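You operate a simulated robot arm through the tools that you are given. There is no shell and no other tool.

You run a simulated robot arm. Do the job below in one go: nothing can be reset, and whatever is moved stays where it is left.

JOB
Fit the plain orange ring under the blue shaft cap.
Fine: free the cap's handle, rest the cap on the grey rubber pad, refit it, then turn the handle tight. Set down upright: blue shaft cap. Where these are worked on the way, their far stop is far enough and under half their travel is too little: handle of the blue cap.

Only the result counts: the job must be done as asked and must still hold three seconds after the hand-in. Knocking over, shifting, dropping, spilling or breaking anything else fails it. A push-on lid holds only when it is set on centred and level and pressed home; a screw cap is set on level and turned clockwise until tight.

ROBOT AND FRAMES
A 7-joint arm with a fingered hand, fixed in place. Base frame: the origin is on the floor under the middle of its stand, x ahead of it, y to its left, z up; the work surface is at about z = 740. Lengths are in mm, angles in rad, forces in N, time in s.
With the tool pointing down near the work surface it reaches from about 200 to 800 mm from the base axis. Its first joint turns from -2.897 to 2.897 rad. Payload 4.9 kg.
Tool frame: the origin (TCP) lies between the finger pads and is the grasp point; the fingertips stand 32 mm ahead of it; z points along the fingers, y is the line along which they close. The gripper opens to 192 mm; its body begins 89 mm behind the TCP. The gripper is a hand of 3 fingers: y runs from the thumb to the fingers, the wrist lies at [0, 0, -267] in the tool frame, and closing takes about 1.5 s.
Orientation is that of the tool frame in the base frame, as a unit quaternion [x, y, z, w]. With the fingers straight down and closing along the base's y, the tool's x points along the base's -x, its y along +y and its z along -z.

CONTROLS
- The arm moves only by the tool jog_arm. Its argument "targets" is a list of rows, each a list of 2 entries, a list of its own where there are three numbers: the shift along the base's x, y, z in mm, then the turn, a rotation vector about the base's x, y, z in rad. In form: [[[x, y, z], [wx, wy, wz]], ...]. A call has 1 to 20 rows; each row shifts and turns the commanded pose from where the row before left it. "jaw" is the finger opening in mm, from 0 to 192, set as the call begins (left out, the last holds). A row lasts 0.2 s, in which the tool goes at most 50 mm and 0.15 rad; a call with a longer step from one row to the next is refused whole, and so is a gripper value outside its range. A pose out of reach is approached as far as the arm can. The call stops where the force on the tool passes 40 N (or 10 N more than at its start, if that is more) or the arm is blocked; 0.2 s more then pass. The fingers move at their own pace (about 153 mm/s each) and stop on an object; they squeeze with about 28 N. The grip force told is the motor's: it shows also when the fingers shut on nothing. Time passes only in rows, and 0.2 s behind the last, so rows that do not move let the fingers close. The reply holds the time, the measured pose of the TCP, the force on the tool along the base axes, the opening and the grip force, in the units named above and with some noise, with the torque about the TCP (base axes, N m) and any sound that the robot's microphone picked up.
- Cameras (640 x 400 px; columns grow to the right, rows downward): "scene" is fixed at [52.3, -649.5, 1342.6]; the picture's right is [0.77, -0.64, 0.00], its down [-0.23, -0.28, -0.93] and it looks along [0.60, 0.72, -0.36] (base axes); focal length 320 px, centre (320, 200). "wrist" rides on the gripper at [80, -46, -113] in the tool frame; the picture's right is [0.50, 0.87, 0.00], its down [-0.67, 0.39, -0.63] and it looks along [-0.55, 0.32, 0.78] (tool axes); focal length 226 px, centre (320, 200). There is no depth. A picture from a camera that has moved, and an enlarged one, comes with that camera's place and axes in the base frame and with its lens.
- camera(camera): a new picture of that camera. It takes no simulated time.
- curl_fingers(finger1, finger2, thumb_bend): sets how far each is bent, from 0 (flat) to 100 (curled in); at 30 the hand is open as for a grip, at 70 the pads meet at the TCP. One left out holds its place. A second passes; each finger stops where it meets its share of the squeeze, and holds until it gets a number again. A gripper value or a shape takes the hand back. It gives what a move gives, with no picture; readings hold the bend of each and the force on the fingers (four entries, about 0 where the hand has none), thumb and palm.
- hand_shape(shape): the hand has 3 fingers and takes this shape, open, in about a second: jaw (thumb against the fingers, like two jaws); tri (thumb and two fingers); tip (a fingertip pinch); poke (one finger out to press); point (the index stretched); flat (the hand flat); cup (the hand cupped); fist (a fist). The gripper value then closes the fingers along that shape, each until it touches; the sizes above hold for jaw. It gives what a move gives, with no picture.
- inspect(camera, box): a new picture of the part [left, top, right, bottom] of that camera's present view, enlarged. It takes no simulated time.
- close_job(): hands the job in; it is judged then, once.

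Places have to be worked out from the pictures, the camera data and where the tool is seen. Open the gripper and draw the arm clear of the work before you hand the job in, unless the task says otherwise.

The tools are called after "Request:" as name(argument=value, ...) on one line, values as JSON. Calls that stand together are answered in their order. jog_arm: Moves the arm, as the interface text tells. Its arguments: {"type":"object","properties":{"targets":{"type":"array","items":{"type":"array"}},"jaw":{"type":"number"}},"required":["targets"]} The other tools are called the same way: hand_shape (shape) gives the hand a shape; curl_fingers (finger1, finger2, thumb_bend) moves the fingers one by one; camera (camera) takes a picture; inspect (camera, box) takes an enlarged picture of a part of a camera's view; close_job () hands the job in.

At the start:

```text
time: 0.0
eef_pos: [543.3, 81.6, 1103.9]
orientation: [0.0, 1.0, 0.0, 0.0]
force: [0.6, -0.2, 0.0]
torque: [-0.02, -0.01, -0.01]
opening: 192.0
grip_force: 0.1
shape: jaw
bend: [30.0, 30.0, 30.0]
finger forces: [0.0, 0.0, 0.1, 0.0, 0.0, 0.1]
```

scene: 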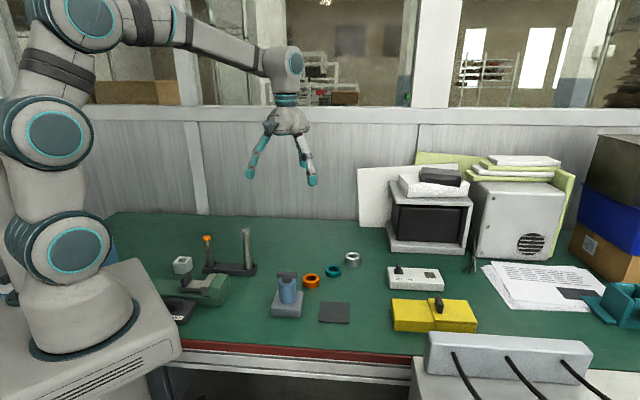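
wrist: 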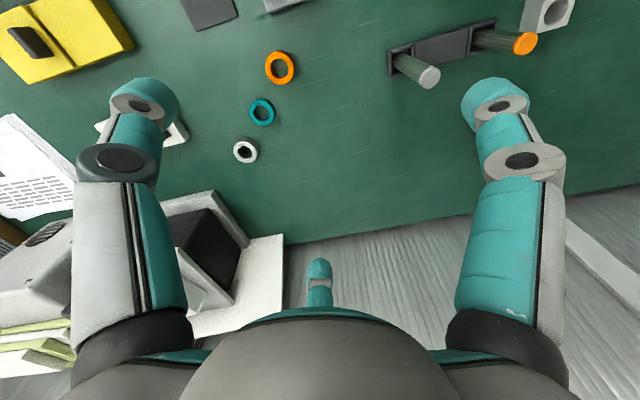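

The scene shows a blue cap on a grey block, with three rings behind it (orange, teal, white) and a grey pad to its right. I'll take enlarged views to work out the details first.

Request:
inspect(camera="scene", box=[240, 230, 380, 340])

Request:
inspect(camera="scene", box=[130, 210, 290, 340])

Request:
inspect(camera="wrist", box=[160, 0, 480, 200])

```text
3.64 times, centred on (310, 285) of scene
camera zoom: at [52.3, -649.5, 1342.6], right [0.77, -0.64, 0.0], down [-0.23, -0.28, -0.93], along [0.6, 0.72, -0.36], focal length 1164 px, centre (356, -109)
```

zoom: 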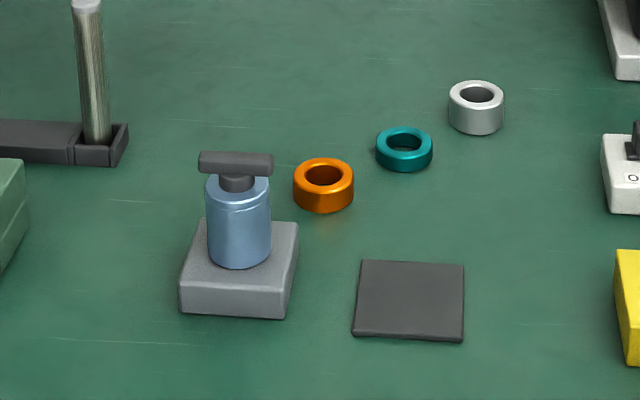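

```text
3.08 times, centred on (210, 275) of scene
camera zoom: at [52.3, -649.5, 1342.6], right [0.77, -0.64, 0.0], down [-0.23, -0.28, -0.93], along [0.6, 0.72, -0.36], focal length 985 px, centre (658, -31)
```

zoom: 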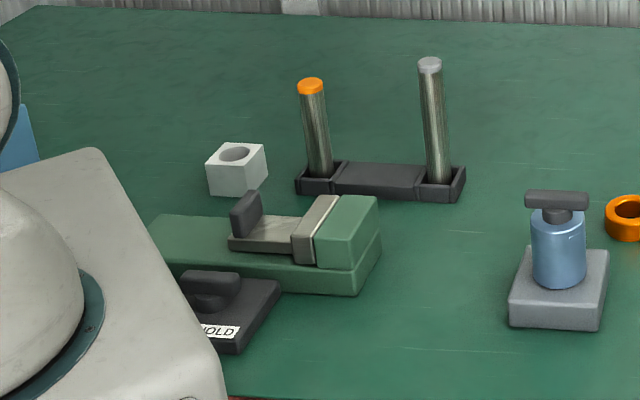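

```text
2.00 times, centred on (320, 100) of wrist
camera zoom: at [462.0, 36.4, 1217.2], right [-0.5, 0.87, 0.0], down [0.67, 0.39, 0.63], along [0.55, 0.32, -0.78], focal length 452 px, centre (320, 400)
```

zoom: 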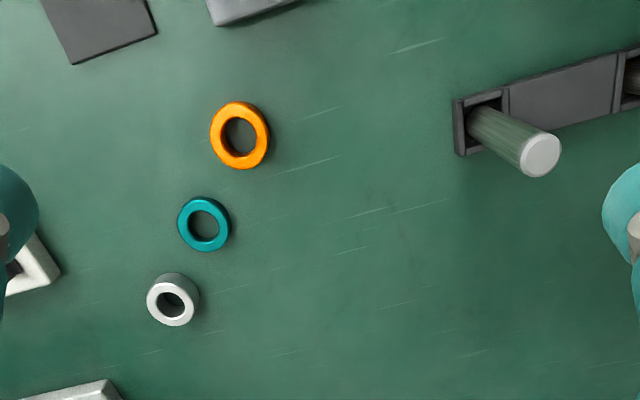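

Estimates from the views: cap at about (454, -27) on a block with its top near z=766 and the handle top near 852. The orange ring is at (565, 12) and the pad centre at (532, -137). I'll move the wrist camera closer to see the cap and handle better.

Request:
jog_arm(targets=[[[-28.6, -28.4, -20.8], [0, 0, 0]], [[-28.6, -28.4, -20.8], [0, 0, 0]], [[-28.6, -28.4, -20.8], [0, 0, 0]], [[-28.6, -28.4, -20.8], [0, 0, 0]], [[-28.6, -28.4, -20.8], [0, 0, 0]], [[0, 0, 0], [0, 0, 0]]])

Request:
camera(camera="wrist")

Request:
camera(camera="scene")

```text
time: 1.4
eef_pos: [398.3, -60.7, 1000.3]
orientation: [-0.001, 1.0, -0.001, 0.0]
force: [0.2, 0.5, -0.2]
torque: [-0.01, 0.0, 0.02]
opening: 191.7
grip_force: 0.1
shape: jaw
bend: [30.0, 30.0, 30.0]
finger forces: [0.0, 0.1, 0.1, 0.0, 0.0, 0.0]
```

```text
taken
camera wrist: at [317.8, -106.3, 1112.4], right [-0.5, 0.87, 0.0], down [0.67, 0.39, 0.63], along [0.55, 0.32, -0.78], focal length 226 px, centre (320, 200)
```

wrist: 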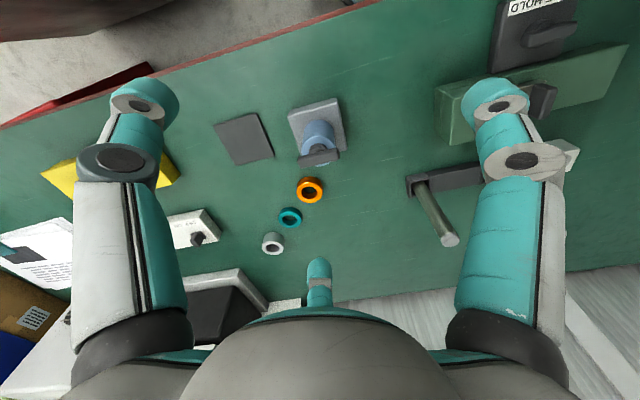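

```text
taken
```

scene: 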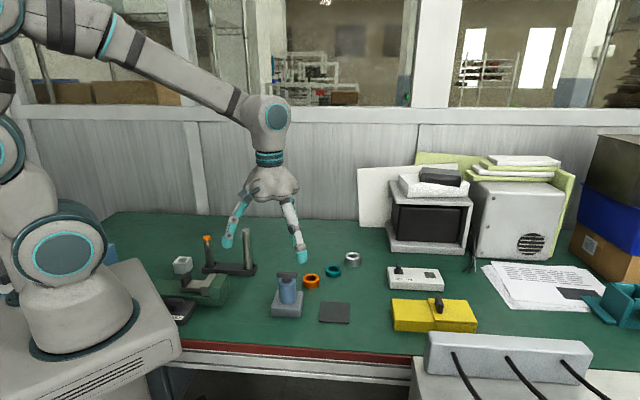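

I want to understand the hand geometry before approaching, so I'll zoom in on the hand and the cap from both cameras.

Request:
inspect(camera="scene", box=[200, 150, 340, 290])

Request:
inspect(camera="wrist", box=[200, 80, 380, 260])

Request:
inspect(camera="scene", box=[260, 255, 360, 335])

```text
2.86 times, centred on (270, 220) of scene
camera zoom: at [52.3, -649.5, 1342.6], right [0.77, -0.64, 0.0], down [-0.23, -0.28, -0.93], along [0.6, 0.72, -0.36], focal length 915 px, centre (463, 143)
```

zoom: 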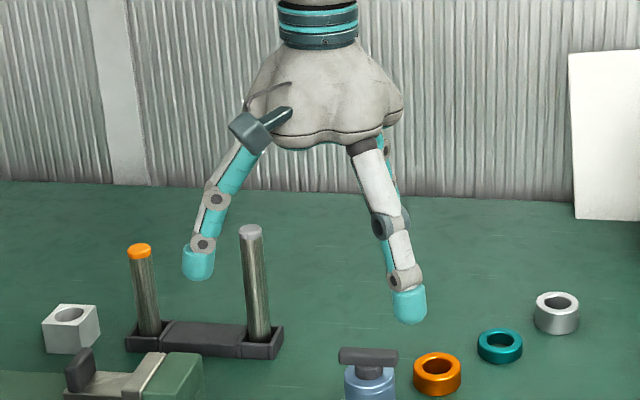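

```text
2.22 times, centred on (290, 170) of wrist
camera zoom: at [317.8, -106.3, 1112.4], right [-0.5, 0.87, 0.0], down [0.67, 0.39, 0.63], along [0.55, 0.32, -0.78], focal length 502 px, centre (387, 267)
```

zoom: 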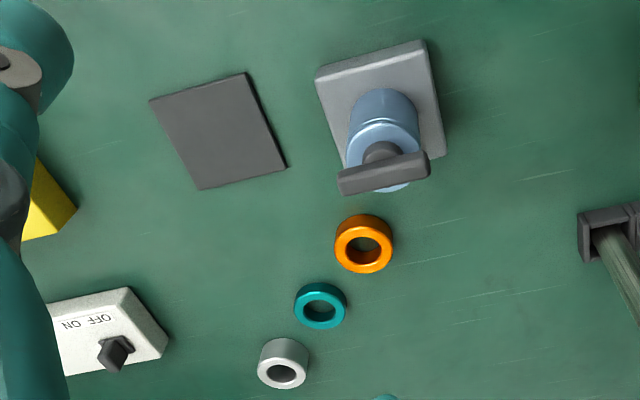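

```text
5.00 times, centred on (310, 295) of scene
camera zoom: at [52.3, -649.5, 1342.6], right [0.77, -0.64, 0.0], down [-0.23, -0.28, -0.93], along [0.6, 0.72, -0.36], focal length 1601 px, centre (370, -275)
```

zoom: 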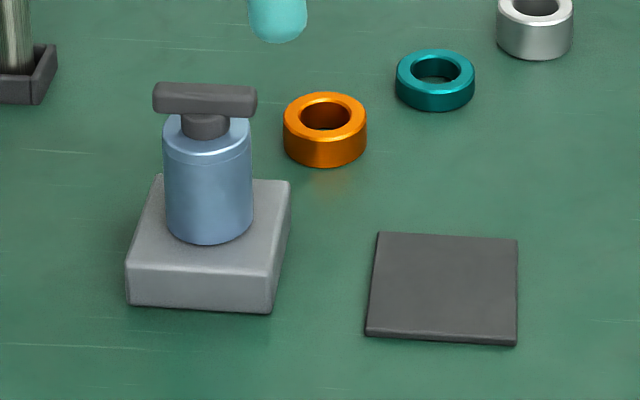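

The hand appears to have fingers at 120° spacing. Before going near the work I'll partly close it in the air, to see how the fingers come together.

Request:
jog_arm(targets=[[[0, 0, 0], [0, 0, 0]], [[0, 0, 0], [0, 0, 0]], [[0, 0, 0], [0, 0, 0]], [[0, 0, 0], [0, 0, 0]], [[0, 0, 0], [0, 0, 0]], [[0, 0, 0], [0, 0, 0]], [[0, 0, 0], [0, 0, 0]]], jaw=30)

Request:
camera(camera="wrist")

Request:
inspect(camera="scene", box=[200, 150, 340, 290])

```text
time: 3.0
eef_pos: [399.1, -59.4, 1000.9]
orientation: [0.0, 1.0, 0.0, 0.0]
force: [0.6, 0.4, -0.5]
torque: [0.0, -0.01, 0.0]
opening: 30.6
grip_force: 0.1
shape: jaw
bend: [76.0, 76.0, 70.0]
finger forces: [0.0, 0.1, 0.0, 0.0, 0.0, 0.1]
```

```text
taken
camera wrist: at [318.1, -106.0, 1112.7], right [-0.5, 0.87, 0.0], down [0.67, 0.39, 0.63], along [0.55, 0.32, -0.78], focal length 226 px, centre (320, 200)
```

wrist: 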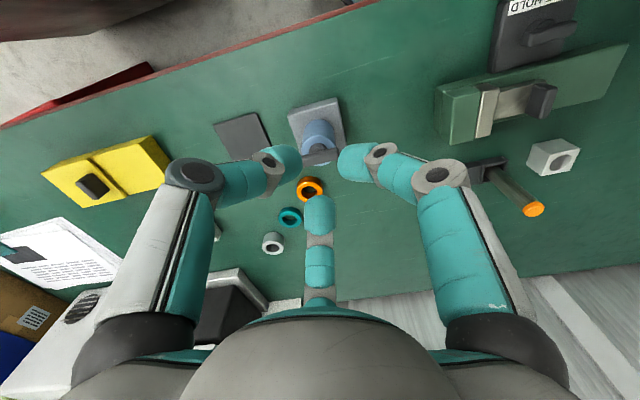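

```text
2.86 times, centred on (270, 220) of scene
camera zoom: at [52.3, -649.5, 1342.6], right [0.77, -0.64, 0.0], down [-0.23, -0.28, -0.93], along [0.6, 0.72, -0.36], focal length 915 px, centre (463, 143)
```

zoom: 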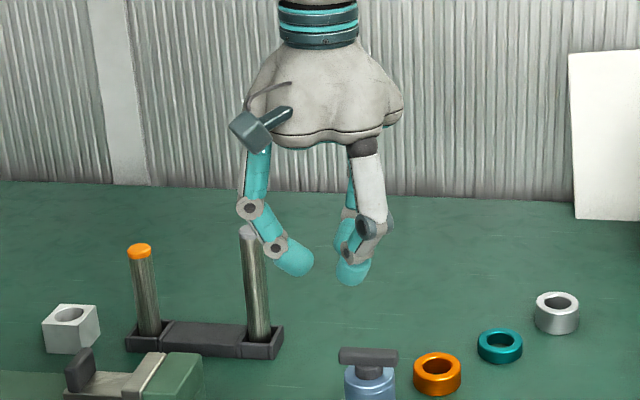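

The fingers close radially at 120°. I'll look at the "tip" shape too, since it may suit the T-handle bar better.

Request:
hand_shape(shape="tip")

Request:
camera(camera="wrist")

Request:
jog_arm(targets=[[[0, 0, 0], [0, 0, 0]], [[0, 0, 0], [0, 0, 0]], [[0, 0, 0], [0, 0, 0]], [[0, 0, 0], [0, 0, 0]], [[0, 0, 0], [0, 0, 0]], [[0, 0, 0], [0, 0, 0]], [[0, 0, 0], [0, 0, 0]]], jaw=10)

Request:
camera(camera="wrist")

Request:
inspect(camera="scene", box=[200, 150, 340, 290])

```text
time: 3.9
eef_pos: [397.3, -59.9, 1001.7]
orientation: [0.0, 1.0, 0.0, 0.0]
force: [-0.6, 0.5, 0.0]
torque: [-0.03, -0.02, -0.01]
opening: 191.9
grip_force: 0.0
shape: tip
bend: [30.0, 30.0, 30.0]
finger forces: [0.0, 0.0, 0.0, 0.1, 0.0, 0.0]
```

```text
taken
camera wrist: at [318.1, -106.0, 1112.7], right [-0.5, 0.87, 0.0], down [0.67, 0.39, 0.63], along [0.55, 0.32, -0.78], focal length 226 px, centre (320, 200)
```

wrist: 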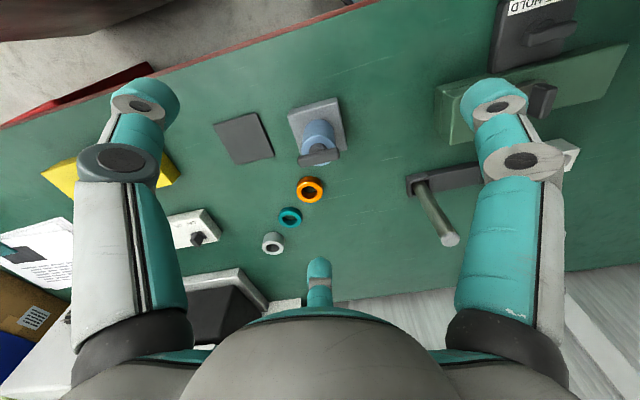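

```text
time: 5.5
eef_pos: [398.7, -60.4, 1000.9]
orientation: [0.0, 1.0, 0.0, 0.0]
force: [0.8, -0.4, -0.8]
torque: [0.01, -0.01, 0.0]
opening: 10.1
grip_force: 0.0
shape: tip
bend: [72.0, 72.0, 70.0]
finger forces: [0.0, 0.2, 0.0, 0.0, 0.1, 0.1]
```

```text
taken
camera wrist: at [318.1, -106.0, 1112.7], right [-0.5, 0.87, 0.0], down [0.67, 0.39, 0.63], along [0.55, 0.32, -0.78], focal length 226 px, centre (320, 200)
```

wrist: 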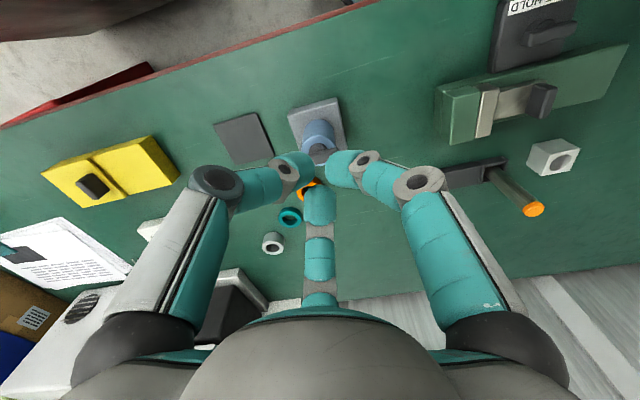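

```text
2.86 times, centred on (270, 220) of scene
camera zoom: at [52.3, -649.5, 1342.6], right [0.77, -0.64, 0.0], down [-0.23, -0.28, -0.93], along [0.6, 0.72, -0.36], focal length 915 px, centre (463, 143)
```

zoom: 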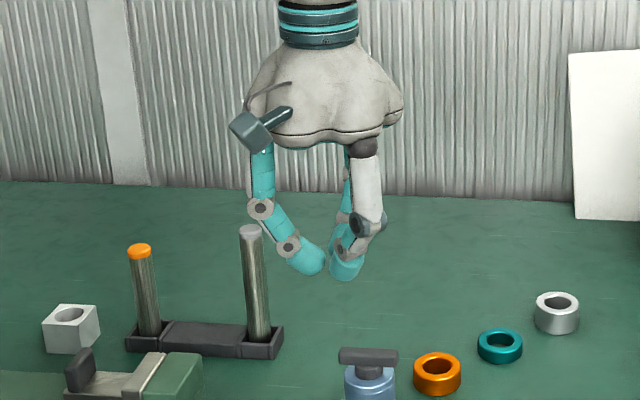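

Both shapes close radially around the TCP, which suits gripping the bar with the thumb on one face and the two fingers near the ends of the other. I'll go above the cap at about (446, -34), turning the tool about -0.82 rad to line up with the bar, and then look.

Request:
hand_shape(shape="jaw")

Request:
jog_arm(targets=[[[7.9, 4.4, -10.2], [0, 0, -0.137]], [[7.9, 4.4, -10.2], [0, 0, -0.137]], [[7.9, 4.4, -10.2], [0, 0, -0.137]], [[7.9, 4.4, -10.2], [0, 0, -0.137]], [[7.9, 4.4, -10.2], [0, 0, -0.137]], [[7.9, 4.4, -10.2], [0, 0, -0.137]], [[0, 0, 0], [0, 0, 0]]], jaw=140)

Request:
camera(camera="wrist")

Request:
inspect(camera="scene", box=[220, 190, 360, 330])

```text
time: 6.4
eef_pos: [399.4, -58.8, 1000.6]
orientation: [0.0, 1.0, 0.0, 0.0]
force: [-0.6, 0.2, -0.3]
torque: [0.03, -0.01, -0.02]
opening: 191.6
grip_force: 0.0
shape: jaw
bend: [30.0, 30.0, 30.0]
finger forces: [0.1, 0.0, 0.0, 0.0, 0.0, 0.1]
```

```text
time: 8.0
eef_pos: [447.0, -32.5, 940.0]
orientation: [0.4, 0.917, 0.0, 0.001]
force: [-0.5, 0.2, -0.2]
torque: [-0.01, -0.05, 0.01]
opening: 140.6
grip_force: 0.1
shape: jaw
bend: [27.0, 27.0, 60.0]
finger forces: [0.0, 0.1, 0.0, 0.0, 0.1, 0.0]
```

```text
taken
camera wrist: at [358.0, -6.3, 1052.3], right [0.29, 0.96, 0.0], down [0.74, -0.23, 0.63], along [0.6, -0.19, -0.78], focal length 226 px, centre (320, 200)
```

wrist: 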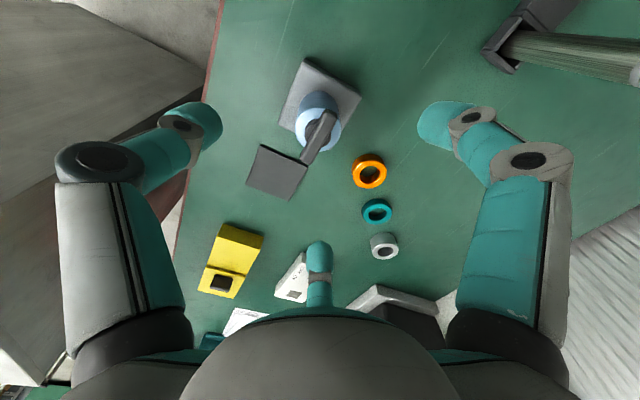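

```text
2.86 times, centred on (290, 260) of scene
camera zoom: at [52.3, -649.5, 1342.6], right [0.77, -0.64, 0.0], down [-0.23, -0.28, -0.93], along [0.6, 0.72, -0.36], focal length 915 px, centre (406, 29)
```

zoom: 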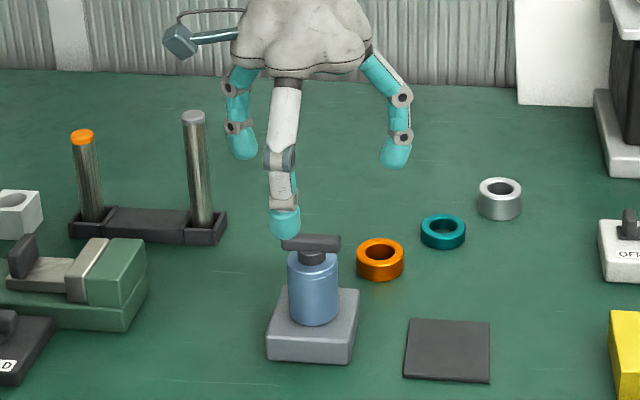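

The jaw closes symmetrically, with each pad at half the opening from the TCP axis. Next I'll zoom the wrist camera onto the cap and handle to measure the bar accurately.

Request:
inspect(camera="wrist", box=[240, 50, 400, 200])

Request:
inspect(camera="scene", box=[260, 255, 340, 325])

```text
2.67 times, centred on (320, 125) of wrist
camera zoom: at [358.0, -6.3, 1052.3], right [0.29, 0.96, 0.0], down [0.74, -0.23, 0.63], along [0.6, -0.19, -0.78], focal length 603 px, centre (320, 400)
```

zoom: 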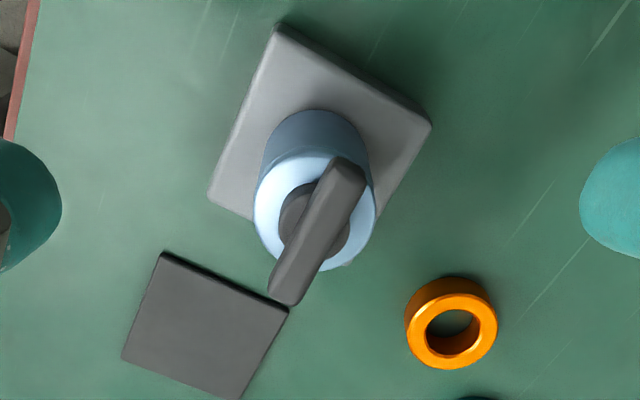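

```text
5.71 times, centred on (300, 290) of scene
camera zoom: at [52.3, -649.5, 1342.6], right [0.77, -0.64, 0.0], down [-0.23, -0.28, -0.93], along [0.6, 0.72, -0.36], focal length 1830 px, centre (434, -314)
```

zoom: 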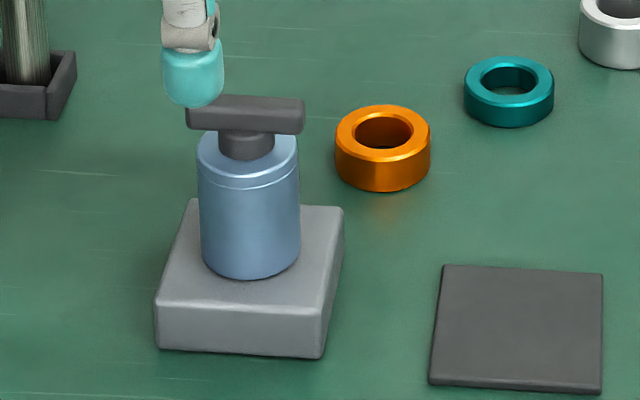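

Triangulating gives the bar centre at about (445, -35), z 838–853, lying at about -46° with roughly 11 mm thickness. The cap top is near z=824. I'll descend to TCP z≈885, offset about 6 mm toward the finger side so all three pads meet the bar together, and then recheck.

Request:
jog_arm(targets=[[[1.7, 1.4, -18], [0, 0, 0.01]], [[1.7, 1.3, -18], [0, 0, 0.01]], [[0, 0, -18], [0, 0, 0]], [[0, 0, 0], [0, 0, 0]]], jaw=110)

Request:
camera(camera="wrist")

Request:
inspect(camera="wrist", box=[240, 80, 400, 230])

Request:
inspect(camera="scene", box=[240, 220, 340, 320])

```text
time: 9.0
eef_pos: [449.3, -31.2, 885.4]
orientation: [0.39, 0.921, 0.0, 0.0]
force: [-0.6, 0.3, 0.5]
torque: [0.0, 0.0, -0.01]
opening: 110.7
grip_force: 0.0
shape: jaw
bend: [33.0, 33.0, 70.0]
finger forces: [0.0, 0.0, 0.0, 0.0, 0.0, 0.0]
```

```text
taken
camera wrist: at [361.1, -5.2, 997.6], right [0.27, 0.96, 0.0], down [0.75, -0.21, 0.63], along [0.61, -0.17, -0.78], focal length 226 px, centre (320, 200)
```

wrist: 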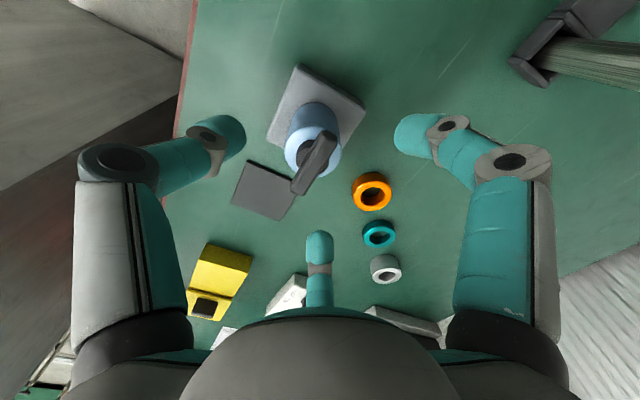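

```text
2.67 times, centred on (320, 155) of wrist
camera zoom: at [361.1, -5.2, 997.6], right [0.27, 0.96, 0.0], down [0.75, -0.21, 0.63], along [0.61, -0.17, -0.78], focal length 603 px, centre (320, 320)
```

zoom: 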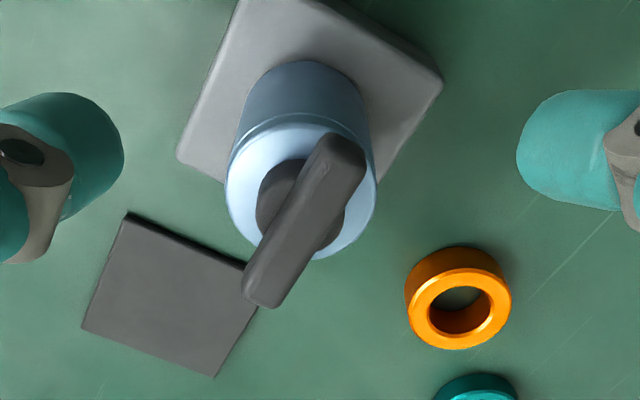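

```text
4.00 times, centred on (290, 270) of scene
camera zoom: at [52.3, -649.5, 1342.6], right [0.77, -0.64, 0.0], down [-0.23, -0.28, -0.93], along [0.6, 0.72, -0.36], focal length 1281 px, centre (440, -80)
```

zoom: 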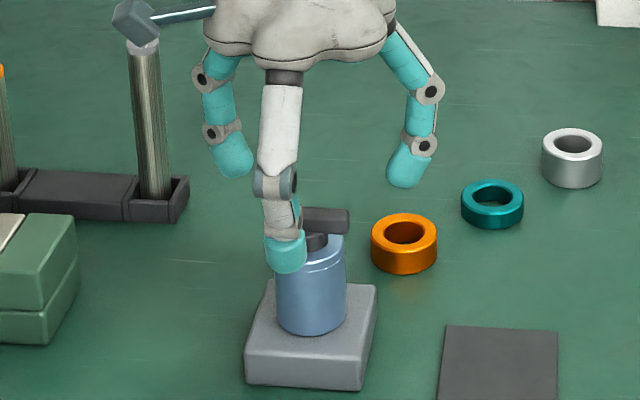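

The TCP is about 6 mm off the handle axis toward the fingers, as planned, and the yaw matches the bar. I'll lower to TCP z≈860 and pre-close to 40 mm, staying off the bar, then check.

Request:
jog_arm(targets=[[[0.0, 0.0, -12.3], [0, 0, 0]], [[0, 0, -12.3], [0, 0, 0]], [[0, 0, 0], [0, 0, 0]]])

Request:
jog_arm(targets=[[[0, 0, 0], [0, 0, 0]], [[0, 0, 0], [0, 0, 0]], [[0, 0, 0], [0, 0, 0]], [[0, 0, 0], [0, 0, 0]]], jaw=50)

Request:
camera(camera="wrist")

Request:
inspect(camera="scene", box=[240, 220, 340, 320])

```text
time: 9.8
eef_pos: [451.4, -30.5, 862.2]
orientation: [0.391, 0.92, -0.001, 0.001]
force: [-0.4, -0.5, -0.3]
torque: [-0.02, 0.01, -0.01]
opening: 110.6
grip_force: 0.1
shape: jaw
bend: [33.0, 33.0, 70.0]
finger forces: [0.0, 0.1, 0.0, 0.1, 0.0, 0.0]
```

```text
time: 10.8
eef_pos: [449.4, -29.7, 862.1]
orientation: [0.39, 0.921, 0.0, 0.0]
force: [0.0, -0.9, 0.0]
torque: [0.01, -0.02, 0.02]
opening: 50.2
grip_force: 0.0
shape: jaw
bend: [78.0, 78.0, 70.0]
finger forces: [0.1, 0.1, 0.1, 0.0, 0.0, 0.0]
```

```text
taken
camera wrist: at [360.8, -4.9, 973.5], right [0.27, 0.96, 0.0], down [0.75, -0.21, 0.63], along [0.61, -0.17, -0.78], focal length 226 px, centre (320, 200)
```

wrist: 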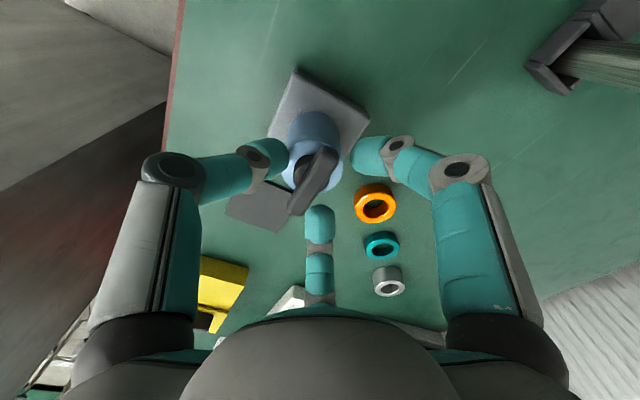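

```text
4.00 times, centred on (290, 270) of scene
camera zoom: at [52.3, -649.5, 1342.6], right [0.77, -0.64, 0.0], down [-0.23, -0.28, -0.93], along [0.6, 0.72, -0.36], focal length 1281 px, centre (440, -80)
```

zoom: 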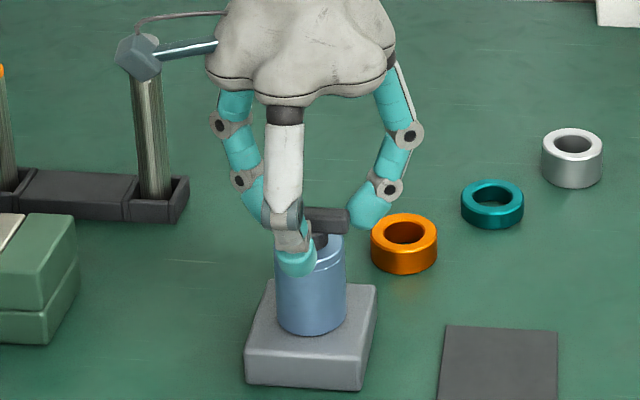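

The fingertips sit around z≈825–850 at the bar's level, so I'll raise 3 mm for clearance above the cap top. Then I'll close gently onto the bar.

Request:
jog_arm(targets=[[[0, 0, 3], [0, 0, 0]], [[0, 0, 0], [0, 0, 0]]])

Request:
jog_arm(targets=[[[0, 0, 0], [0, 0, 0]], [[0, 0, 0], [0, 0, 0]], [[0, 0, 0], [0, 0, 0]]], jaw=30)

Request:
inspect(camera="wrist", box=[220, 80, 420, 260])

Request:
inspect(camera="scene", box=[250, 240, 330, 320])

```text
time: 11.4
eef_pos: [450.4, -30.9, 864.4]
orientation: [0.39, 0.921, 0.001, 0.0]
force: [0.9, 0.0, 0.5]
torque: [0.0, -0.03, 0.02]
opening: 50.1
grip_force: 0.0
shape: jaw
bend: [78.0, 78.0, 70.0]
finger forces: [0.1, 0.0, 0.0, 0.0, 0.0, 0.1]
```

```text
time: 12.2
eef_pos: [449.6, -31.2, 864.8]
orientation: [0.39, 0.921, 0.0, 0.0]
force: [-0.8, -1.4, 1.7]
torque: [-0.08, 0.05, -0.01]
opening: 30.8
grip_force: 0.0
shape: jaw
bend: [76.0, 76.0, 70.0]
finger forces: [0.0, 0.0, 0.0, 0.1, 2.8, 0.1]
```

```text
2.22 times, centred on (320, 170) of wrist
camera zoom: at [360.9, -5.1, 976.5], right [0.27, 0.96, 0.0], down [0.75, -0.21, 0.63], along [0.61, -0.17, -0.78], focal length 502 px, centre (320, 267)
```

zoom: 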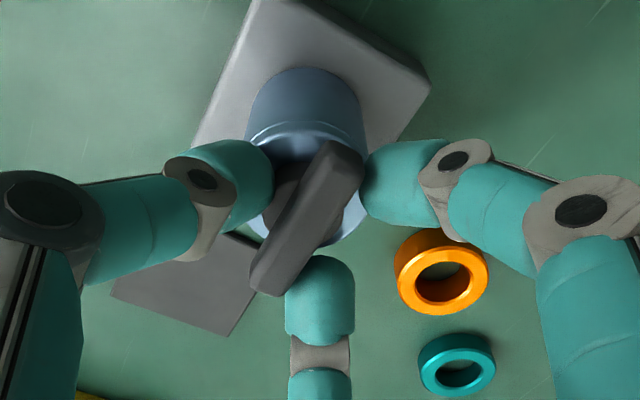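

```text
5.00 times, centred on (290, 280) of scene
camera zoom: at [52.3, -649.5, 1342.6], right [0.77, -0.64, 0.0], down [-0.23, -0.28, -0.93], along [0.6, 0.72, -0.36], focal length 1601 px, centre (470, -200)
```

zoom: 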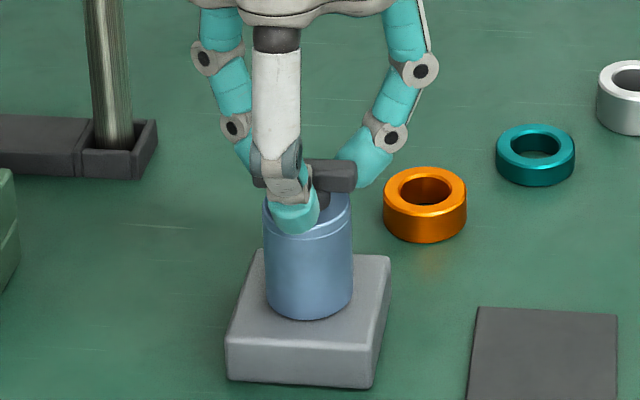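

The thumb has just touched (2.8 N). I'll close further to settle the two fingers onto the other face.

Request:
jog_arm(targets=[[[0, 0, 0], [0, 0, 0]], [[0, 0, 0], [0, 0, 0]], [[0, 0, 0], [0, 0, 0]]], jaw=20)

Request:
inspect(camera="wrist", box=[220, 80, 420, 260])

```text
time: 13.0
eef_pos: [451.7, -29.9, 865.5]
orientation: [0.391, 0.92, 0.001, 0.002]
force: [-1.8, 0.3, 9.2]
torque: [0.07, 0.0, -0.01]
opening: 21.1
grip_force: 28.1
shape: jaw
bend: [74.0, 75.0, 70.0]
finger forces: [22.3, 21.8, 0.1, 0.1, 26.5, 0.0]
```

```text
2.22 times, centred on (320, 170) of wrist
camera zoom: at [361.4, -4.9, 977.0], right [0.27, 0.96, 0.0], down [0.74, -0.21, 0.63], along [0.61, -0.17, -0.77], focal length 502 px, centre (320, 267)
```

zoom: 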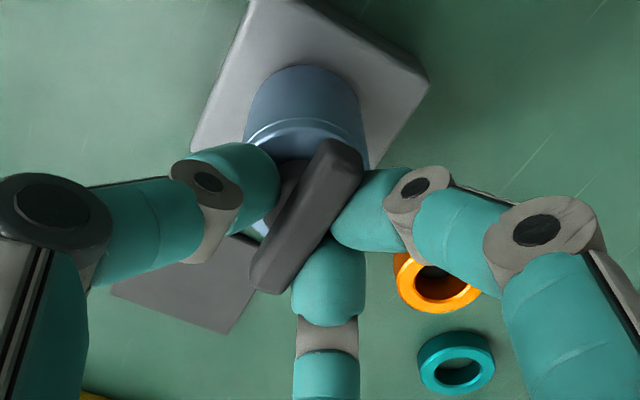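

All three pads hold the bar (about 22/22/27 N) with balanced lateral force. I'll try a small counter-clockwise turn about the handle axis and watch the torque.

Request:
jog_arm(targets=[[[-0.46, 0.46, 0.5], [0, 0, 0.1]], [[-0.51, 0.41, 0.5], [0, 0, 0.1]], [[-0.54, 0.35, 0], [0, 0, 0.1]]])

Request:
inspect(camera="wrist", box=[220, 80, 420, 260])

Request:
inspect(camera="scene", box=[250, 240, 330, 320])

```text
time: 13.8
eef_pos: [448.9, -29.4, 865.7]
orientation: [0.247, 0.969, 0.001, 0.0]
force: [2.7, -0.2, 2.7]
torque: [0.08, -0.11, 0.0]
opening: 21.0
grip_force: 27.9
shape: jaw
bend: [74.0, 75.0, 70.0]
finger forces: [21.3, 23.4, 0.1, 0.0, 24.1, 0.0]
```

```text
2.22 times, centred on (320, 170) of wrist
camera zoom: at [355.9, -31.4, 977.3], right [-0.02, 1.0, 0.0], down [0.77, 0.02, 0.63], along [0.63, 0.02, -0.78], focal length 502 px, centre (320, 267)
```

zoom: 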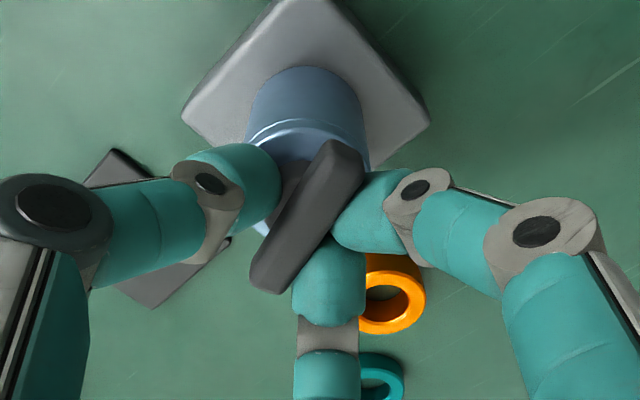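

```text
5.00 times, centred on (290, 280) of scene
camera zoom: at [52.3, -649.5, 1342.6], right [0.77, -0.64, 0.0], down [-0.23, -0.28, -0.93], along [0.6, 0.72, -0.36], focal length 1601 px, centre (470, -200)
```

zoom: 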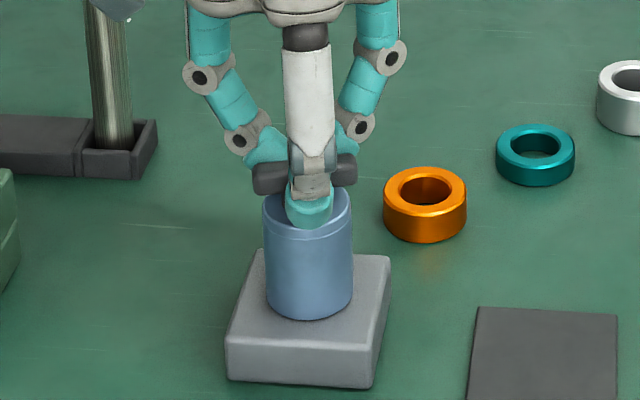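

The bar follows the hand with almost no torque. I'll keep turning counter-clockwise in small batches until it hits its stop.

Request:
jog_arm(targets=[[[-0.58, 0.3, 0], [0, 0, 0.1]], [[-0.6, 0.24, 0], [0, 0, 0.1]], [[-0.63, 0.18, 0], [0, 0, 0.1]], [[-0.64, 0.12, 0], [0, 0, 0.1]], [[-0.64, 0.05, 0], [0, 0, 0.1]]])

Request:
inspect(camera="wrist", box=[220, 80, 420, 260])

Request:
inspect(camera="scene", box=[250, 240, 330, 320])

```text
time: 15.0
eef_pos: [446.2, -28.6, 866.9]
orientation: [-0.001, 1.0, -0.001, -0.001]
force: [-1.4, 0.0, 5.9]
torque: [0.12, 0.06, 0.01]
opening: 20.9
grip_force: 28.2
shape: jaw
bend: [74.0, 75.0, 70.0]
finger forces: [22.9, 21.9, 0.0, 0.0, 24.5, 0.0]
```

```text
2.22 times, centred on (320, 170) of wrist
camera zoom: at [365.1, -74.3, 977.5], right [-0.5, 0.87, 0.0], down [0.67, 0.39, 0.63], along [0.55, 0.32, -0.78], focal length 502 px, centre (320, 267)
```

zoom: 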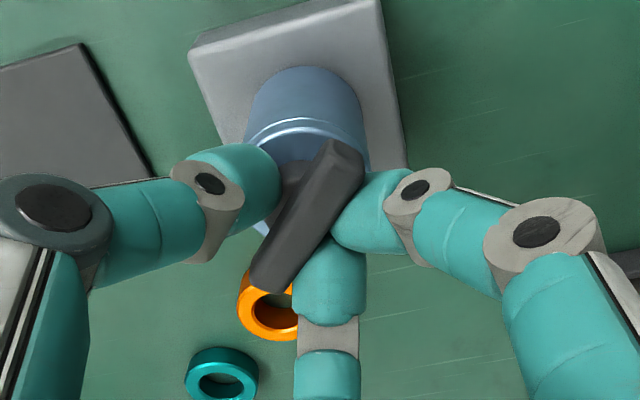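

```text
5.00 times, centred on (290, 280) of scene
camera zoom: at [52.3, -649.5, 1342.6], right [0.77, -0.64, 0.0], down [-0.23, -0.28, -0.93], along [0.6, 0.72, -0.36], focal length 1601 px, centre (470, -200)
```

zoom: 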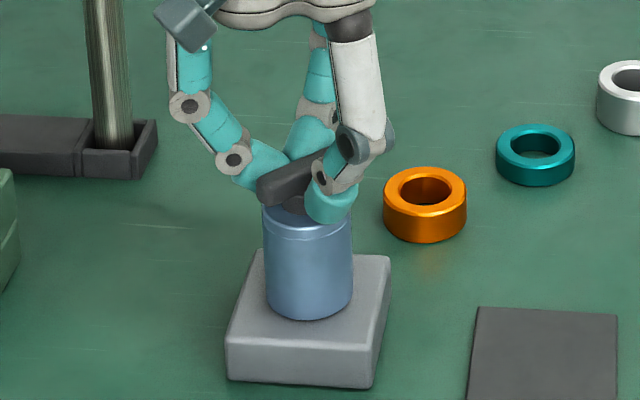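

The handle has turned about 46° with no resistance. I'll keep going counter-clockwise.

Request:
jog_arm(targets=[[[-0.65, -0.02, 0], [0, 0, 0.1]], [[-0.65, -0.07, 0], [0, 0, 0.1]], [[-0.63, -0.15, 0], [0, 0, 0.1]], [[-0.62, -0.2, 0], [0, 0, 0.1]]])

Request:
jog_arm(targets=[[[-0.59, -0.27, 0], [0, 0, 0.1]], [[-0.56, -0.32, 0], [0, 0, 0.1]], [[-0.53, -0.38, 0], [0, 0, 0.1]], [[-0.49, -0.43, 0], [0, 0, 0.1]]])

Request:
inspect(camera="wrist", box=[220, 80, 420, 260])

Request:
inspect(camera="scene", box=[250, 240, 330, 320])

```text
time: 16.0
eef_pos: [441.7, -29.3, 865.7]
orientation: [-0.198, 0.98, 0.0, -0.001]
force: [-1.4, -0.5, 6.9]
torque: [0.06, 0.06, -0.04]
opening: 20.7
grip_force: 28.7
shape: jaw
bend: [74.0, 75.0, 70.0]
finger forces: [23.1, 22.3, 0.1, 0.0, 25.0, 0.0]
```

```text
time: 17.0
eef_pos: [441.8, -30.2, 865.9]
orientation: [-0.389, 0.921, 0.0, 0.0]
force: [-0.6, -0.7, 8.7]
torque: [0.0, 0.06, -0.05]
opening: 20.9
grip_force: 28.1
shape: jaw
bend: [74.0, 75.0, 70.0]
finger forces: [23.0, 22.2, 0.0, 0.1, 25.8, 0.0]
```

```text
2.22 times, centred on (320, 170) of wrist
camera zoom: at [417.5, -119.2, 977.5], right [-0.97, 0.24, 0.0], down [0.19, 0.75, 0.63], along [0.15, 0.61, -0.78], focal length 502 px, centre (320, 267)
```

zoom: 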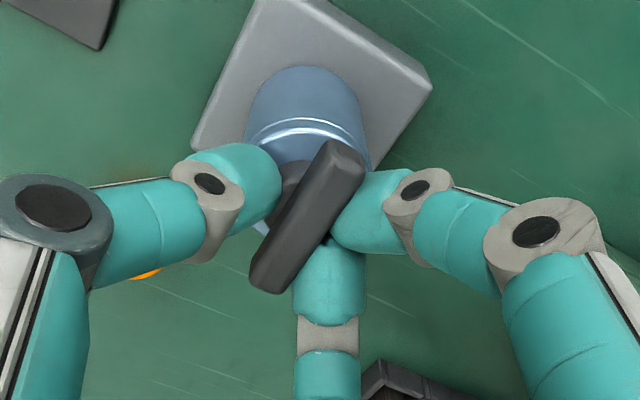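

```text
5.00 times, centred on (290, 280) of scene
camera zoom: at [52.3, -649.5, 1342.6], right [0.77, -0.64, 0.0], down [-0.23, -0.28, -0.93], along [0.6, 0.72, -0.36], focal length 1601 px, centre (470, -200)
```

zoom: 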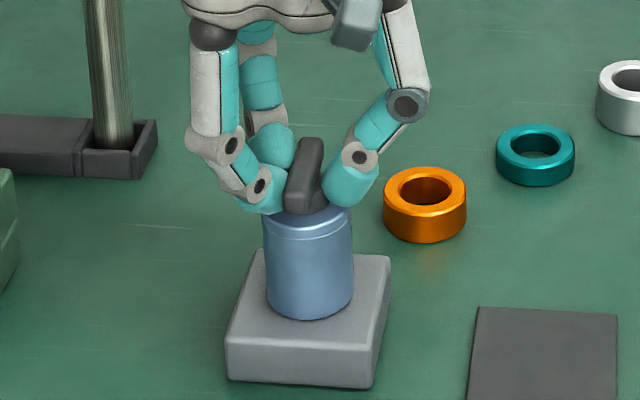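

It has turned about 92° with only slight torque and no stop yet. I'll continue the turn.

Request:
jog_arm(targets=[[[-0.44, -0.47, 0], [0, 0, 0.1]], [[-0.4, -0.52, 0], [0, 0, 0.1]], [[-0.34, -0.56, 0], [0, 0, 0.1]]])

Request:
jog_arm(targets=[[[-0.28, -0.58, 0], [0, 0, 0.1]], [[-0.22, -0.61, 0], [0, 0, 0.1]], [[-0.16, -0.63, 0], [0, 0, 0.1]]])

Request:
inspect(camera="wrist", box=[220, 80, 420, 260])

Request:
inspect(camera="scene", box=[250, 240, 330, 320])

```text
time: 17.8
eef_pos: [439.3, -31.4, 866.3]
orientation: [-0.523, 0.852, 0.001, 0.001]
force: [1.7, 2.9, 7.3]
torque: [0.11, 0.02, -0.07]
opening: 20.6
grip_force: 28.3
shape: jaw
bend: [74.0, 75.0, 70.0]
finger forces: [21.3, 26.4, 0.0, 0.0, 24.9, 0.0]
```

```text
time: 18.6
eef_pos: [439.7, -34.2, 866.0]
orientation: [-0.644, 0.765, -0.001, 0.0]
force: [1.1, 1.7, 10.5]
torque: [0.09, -0.03, -0.11]
opening: 20.9
grip_force: 27.9
shape: jaw
bend: [74.0, 75.0, 70.0]
finger forces: [21.0, 26.7, 0.1, 0.1, 26.5, 0.1]
```

```text
2.22 times, centred on (320, 170) of wrist
camera zoom: at [470.6, -119.9, 977.9], right [-0.94, -0.35, 0.0], down [-0.27, 0.73, 0.63], along [-0.22, 0.59, -0.78], focal length 502 px, centre (320, 267)
```

zoom: 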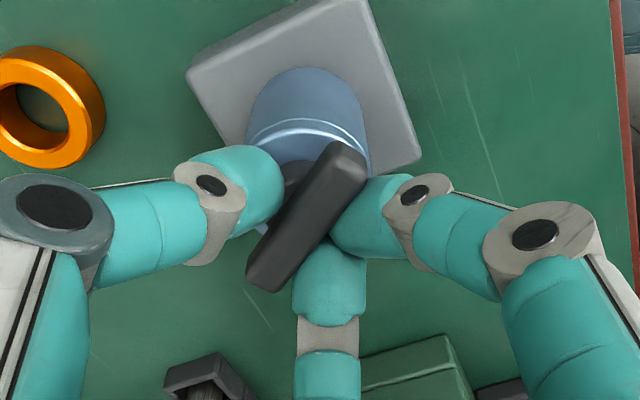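

```text
5.00 times, centred on (290, 280) of scene
camera zoom: at [52.3, -649.5, 1342.6], right [0.77, -0.64, 0.0], down [-0.23, -0.28, -0.93], along [0.6, 0.72, -0.36], focal length 1601 px, centre (470, -200)
```

zoom: 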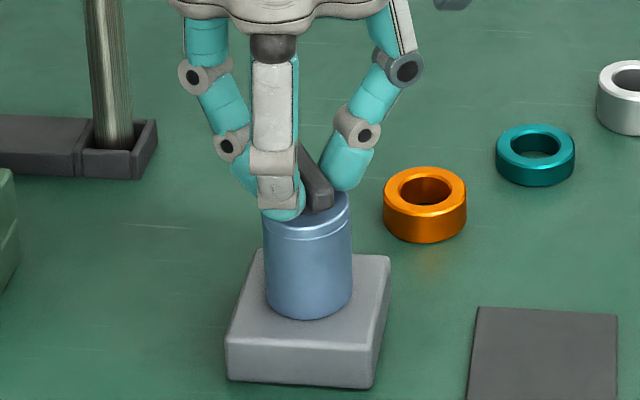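

The torque is creeping up (-0.11 N·m) after about 126°. I'll continue in short batches to find the stop.

Request:
jog_arm(targets=[[[-0.1, -0.64, 0], [0, 0, 0.1]], [[-0.03, -0.65, 0], [0, 0, 0.1]], [[0.03, -0.65, 0], [0, 0, 0.1]]])

Request:
inspect(camera="wrist", box=[220, 80, 420, 260])

Request:
inspect(camera="scene", box=[250, 240, 330, 320])

```text
time: 19.1
eef_pos: [438.1, -35.0, 867.6]
orientation: [-0.688, 0.726, -0.002, -0.003]
force: [-1.1, 0.1, 8.3]
torque: [-0.05, -0.15, -0.01]
opening: 21.1
grip_force: 28.1
shape: jaw
bend: [74.0, 75.0, 69.0]
finger forces: [23.2, 22.1, 0.0, 0.1, 39.9, 0.0]
out of reach, approached as far as the arm can: row 2
stopped in row 2: the force on the tool passed its limit at 68 N (the readings are from after the stop); the commanded pose is now the measured one
```

```text
2.22 times, centred on (320, 170) of wrist
camera zoom: at [479.1, -115.7, 979.4], right [-0.89, -0.45, 0.01], down [-0.35, 0.7, 0.63], along [-0.29, 0.56, -0.78], focal length 502 px, centre (320, 267)
```

zoom: 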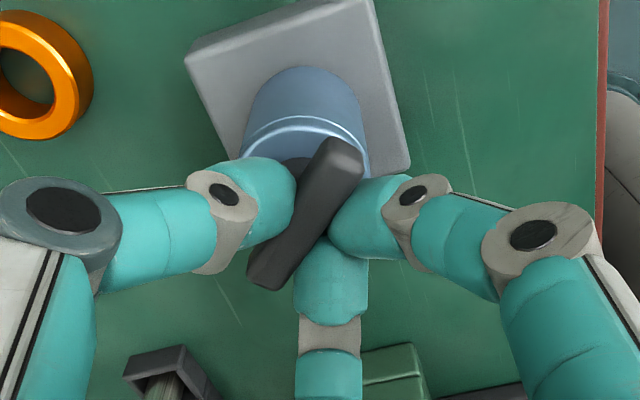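

```text
5.00 times, centred on (290, 280) of scene
camera zoom: at [52.3, -649.5, 1342.6], right [0.77, -0.64, 0.0], down [-0.23, -0.28, -0.93], along [0.6, 0.72, -0.36], focal length 1601 px, centre (470, -200)
```

zoom: 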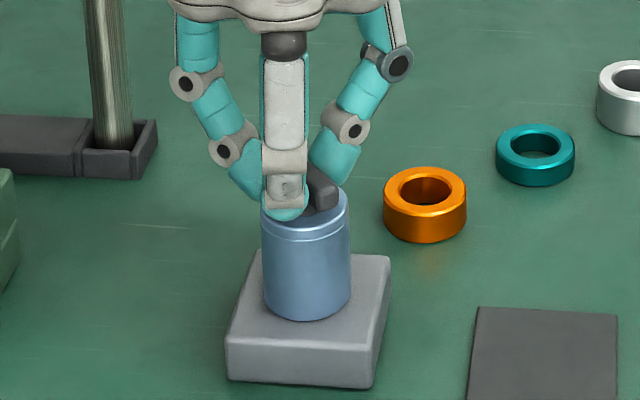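

The wrist reached its joint limit at a yaw of about 87°, with the handle turned about 132° so far. I'll release the handle and look at the result.

Request:
jog_arm(targets=[[[0, 0, 0], [0, 0, 0]], [[0, 0, 0], [0, 0, 0]], [[0, 0, 0], [0, 0, 0]], [[0, 0, 0], [0, 0, 0]]], jaw=80)

Request:
jog_arm(targets=[[[0, 0, 20], [0, 0, -0.1]], [[0, 0, 20], [0, 0, -0.1]], [[0, 0, 20], [0, 0, -0.1]], [[0, 0, 0], [0, 0, 0]]])

Request:
camera(camera="wrist")

Request:
inspect(camera="scene", box=[250, 240, 330, 320])

```text
time: 20.1
eef_pos: [436.4, -34.2, 866.3]
orientation: [-0.688, 0.726, 0.0, -0.004]
force: [-0.2, 0.1, -0.4]
torque: [0.01, 0.01, 0.0]
opening: 79.9
grip_force: 0.0
shape: jaw
bend: [41.0, 41.0, 70.0]
finger forces: [0.0, 0.1, 0.0, 0.0, 0.0, 0.1]
```

```text
time: 21.1
eef_pos: [436.0, -35.1, 925.9]
orientation: [-0.571, 0.821, 0.0, -0.005]
force: [0.9, -0.4, 0.0]
torque: [0.01, 0.0, -0.06]
opening: 79.9
grip_force: 0.0
shape: jaw
bend: [41.0, 41.0, 70.0]
finger forces: [0.0, 0.1, 0.0, 0.1, 0.1, 0.1]
```

```text
taken
camera wrist: at [452.5, -124.2, 1038.4], right [-0.99, -0.17, 0.01], down [-0.13, 0.77, 0.63], along [-0.11, 0.62, -0.78], focal length 226 px, centre (320, 200)
```

wrist: 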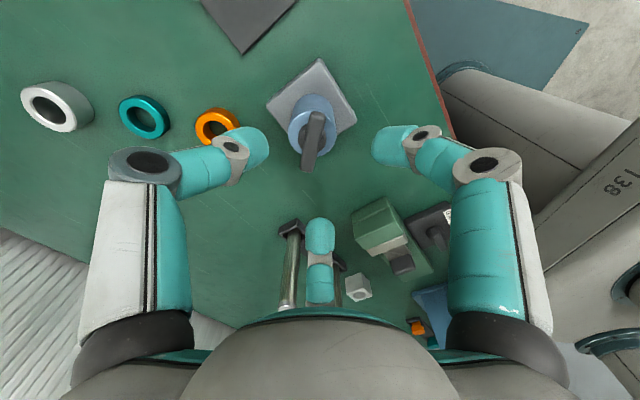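

```text
5.00 times, centred on (290, 280) of scene
camera zoom: at [52.3, -649.5, 1342.6], right [0.77, -0.64, 0.0], down [-0.23, -0.28, -0.93], along [0.6, 0.72, -0.36], focal length 1601 px, centre (470, -200)
```

zoom: 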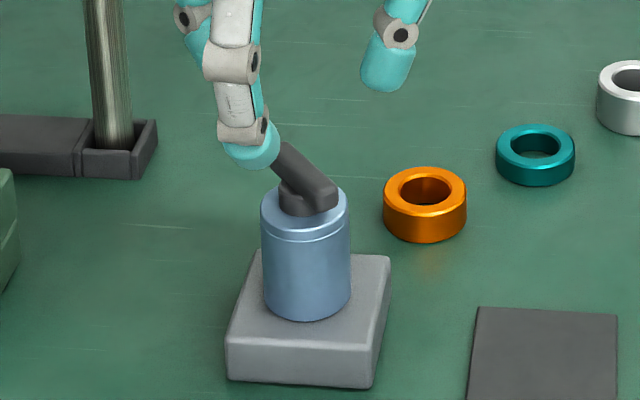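

I'll zoom in on the handle to measure its present angle and check whether the cap itself stays level.

Request:
inspect(camera="wrist", box=[250, 50, 380, 180])

Request:
inspect(camera="scene", box=[265, 260, 320, 315])

```text
3.08 times, centred on (315, 115) of wrist
camera zoom: at [452.5, -124.2, 1038.4], right [-0.99, -0.17, 0.01], down [-0.13, 0.77, 0.63], along [-0.11, 0.62, -0.78], focal length 696 px, centre (335, 462)
```

zoom: 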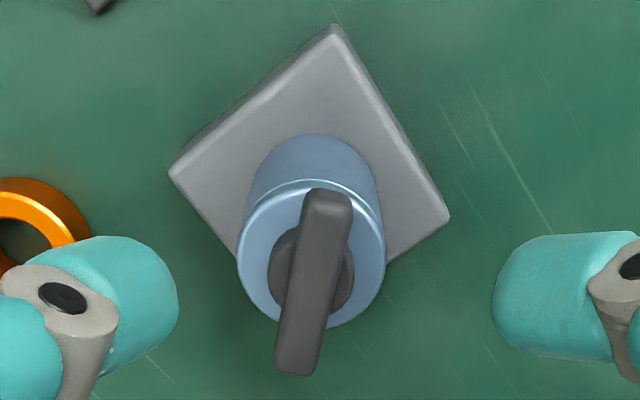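

```text
7.27 times, centred on (292, 288) of scene
camera zoom: at [52.3, -649.5, 1342.6], right [0.77, -0.64, 0.0], down [-0.23, -0.28, -0.93], along [0.6, 0.72, -0.36], focal length 2329 px, centre (520, -436)
```

zoom: 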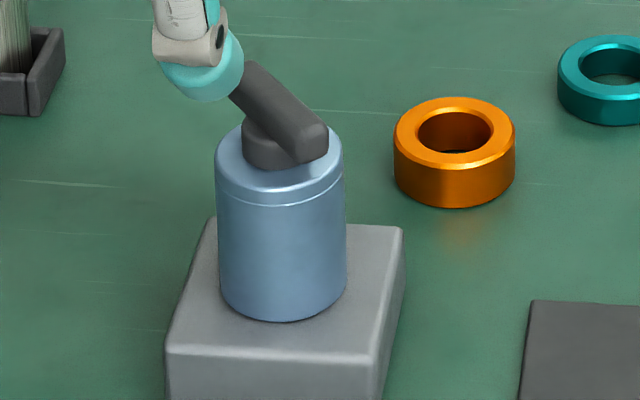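

The handle now lies at about 89°, so it has turned about 134° from its start and stayed there. The cap shifted about 1 mm on its seat, which suggests it is now loose. I'll level the tool, set the yaw to about 29° so the fingers avoid the bar ends, and come down around the cap body.

Request:
jog_arm(targets=[[[0, 0, 0], [0.005, -0.0075, 0]], [[1.5, -0.1, -5], [0, 0, -0.14]], [[1.5, -0.1, -5], [0, 0, -0.14]], [[1.5, -0.2, -5], [0, 0, -0.14]], [[1.5, -0.2, -5], [0, 0, -0.14]], [[1.6, -0.2, -5], [0, 0, -0.15]], [[0, 0, 0], [0, 0, 0]]], jaw=110)

Request:
inspect(camera="wrist", box=[200, 50, 440, 200])

```text
time: 22.7
eef_pos: [444.5, -35.0, 903.0]
orientation: [-0.25, 0.968, 0.0, 0.0]
force: [-0.2, 0.8, -0.2]
torque: [-0.03, -0.02, 0.01]
opening: 109.7
grip_force: 0.0
shape: jaw
bend: [34.0, 34.0, 70.0]
finger forces: [0.1, 0.0, 0.0, 0.0, 0.1, 0.0]
```

```text
2.67 times, centred on (320, 125) of wrist
camera zoom: at [396.4, -113.8, 1013.1], right [-0.86, 0.52, 0.0], down [0.4, 0.66, 0.63], along [0.33, 0.54, -0.78], focal length 603 px, centre (320, 400)
```

zoom: 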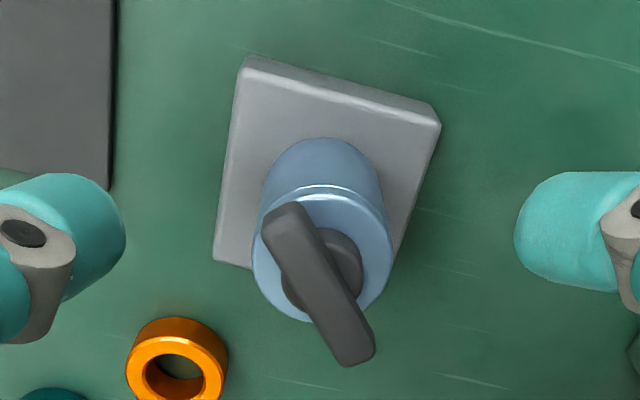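

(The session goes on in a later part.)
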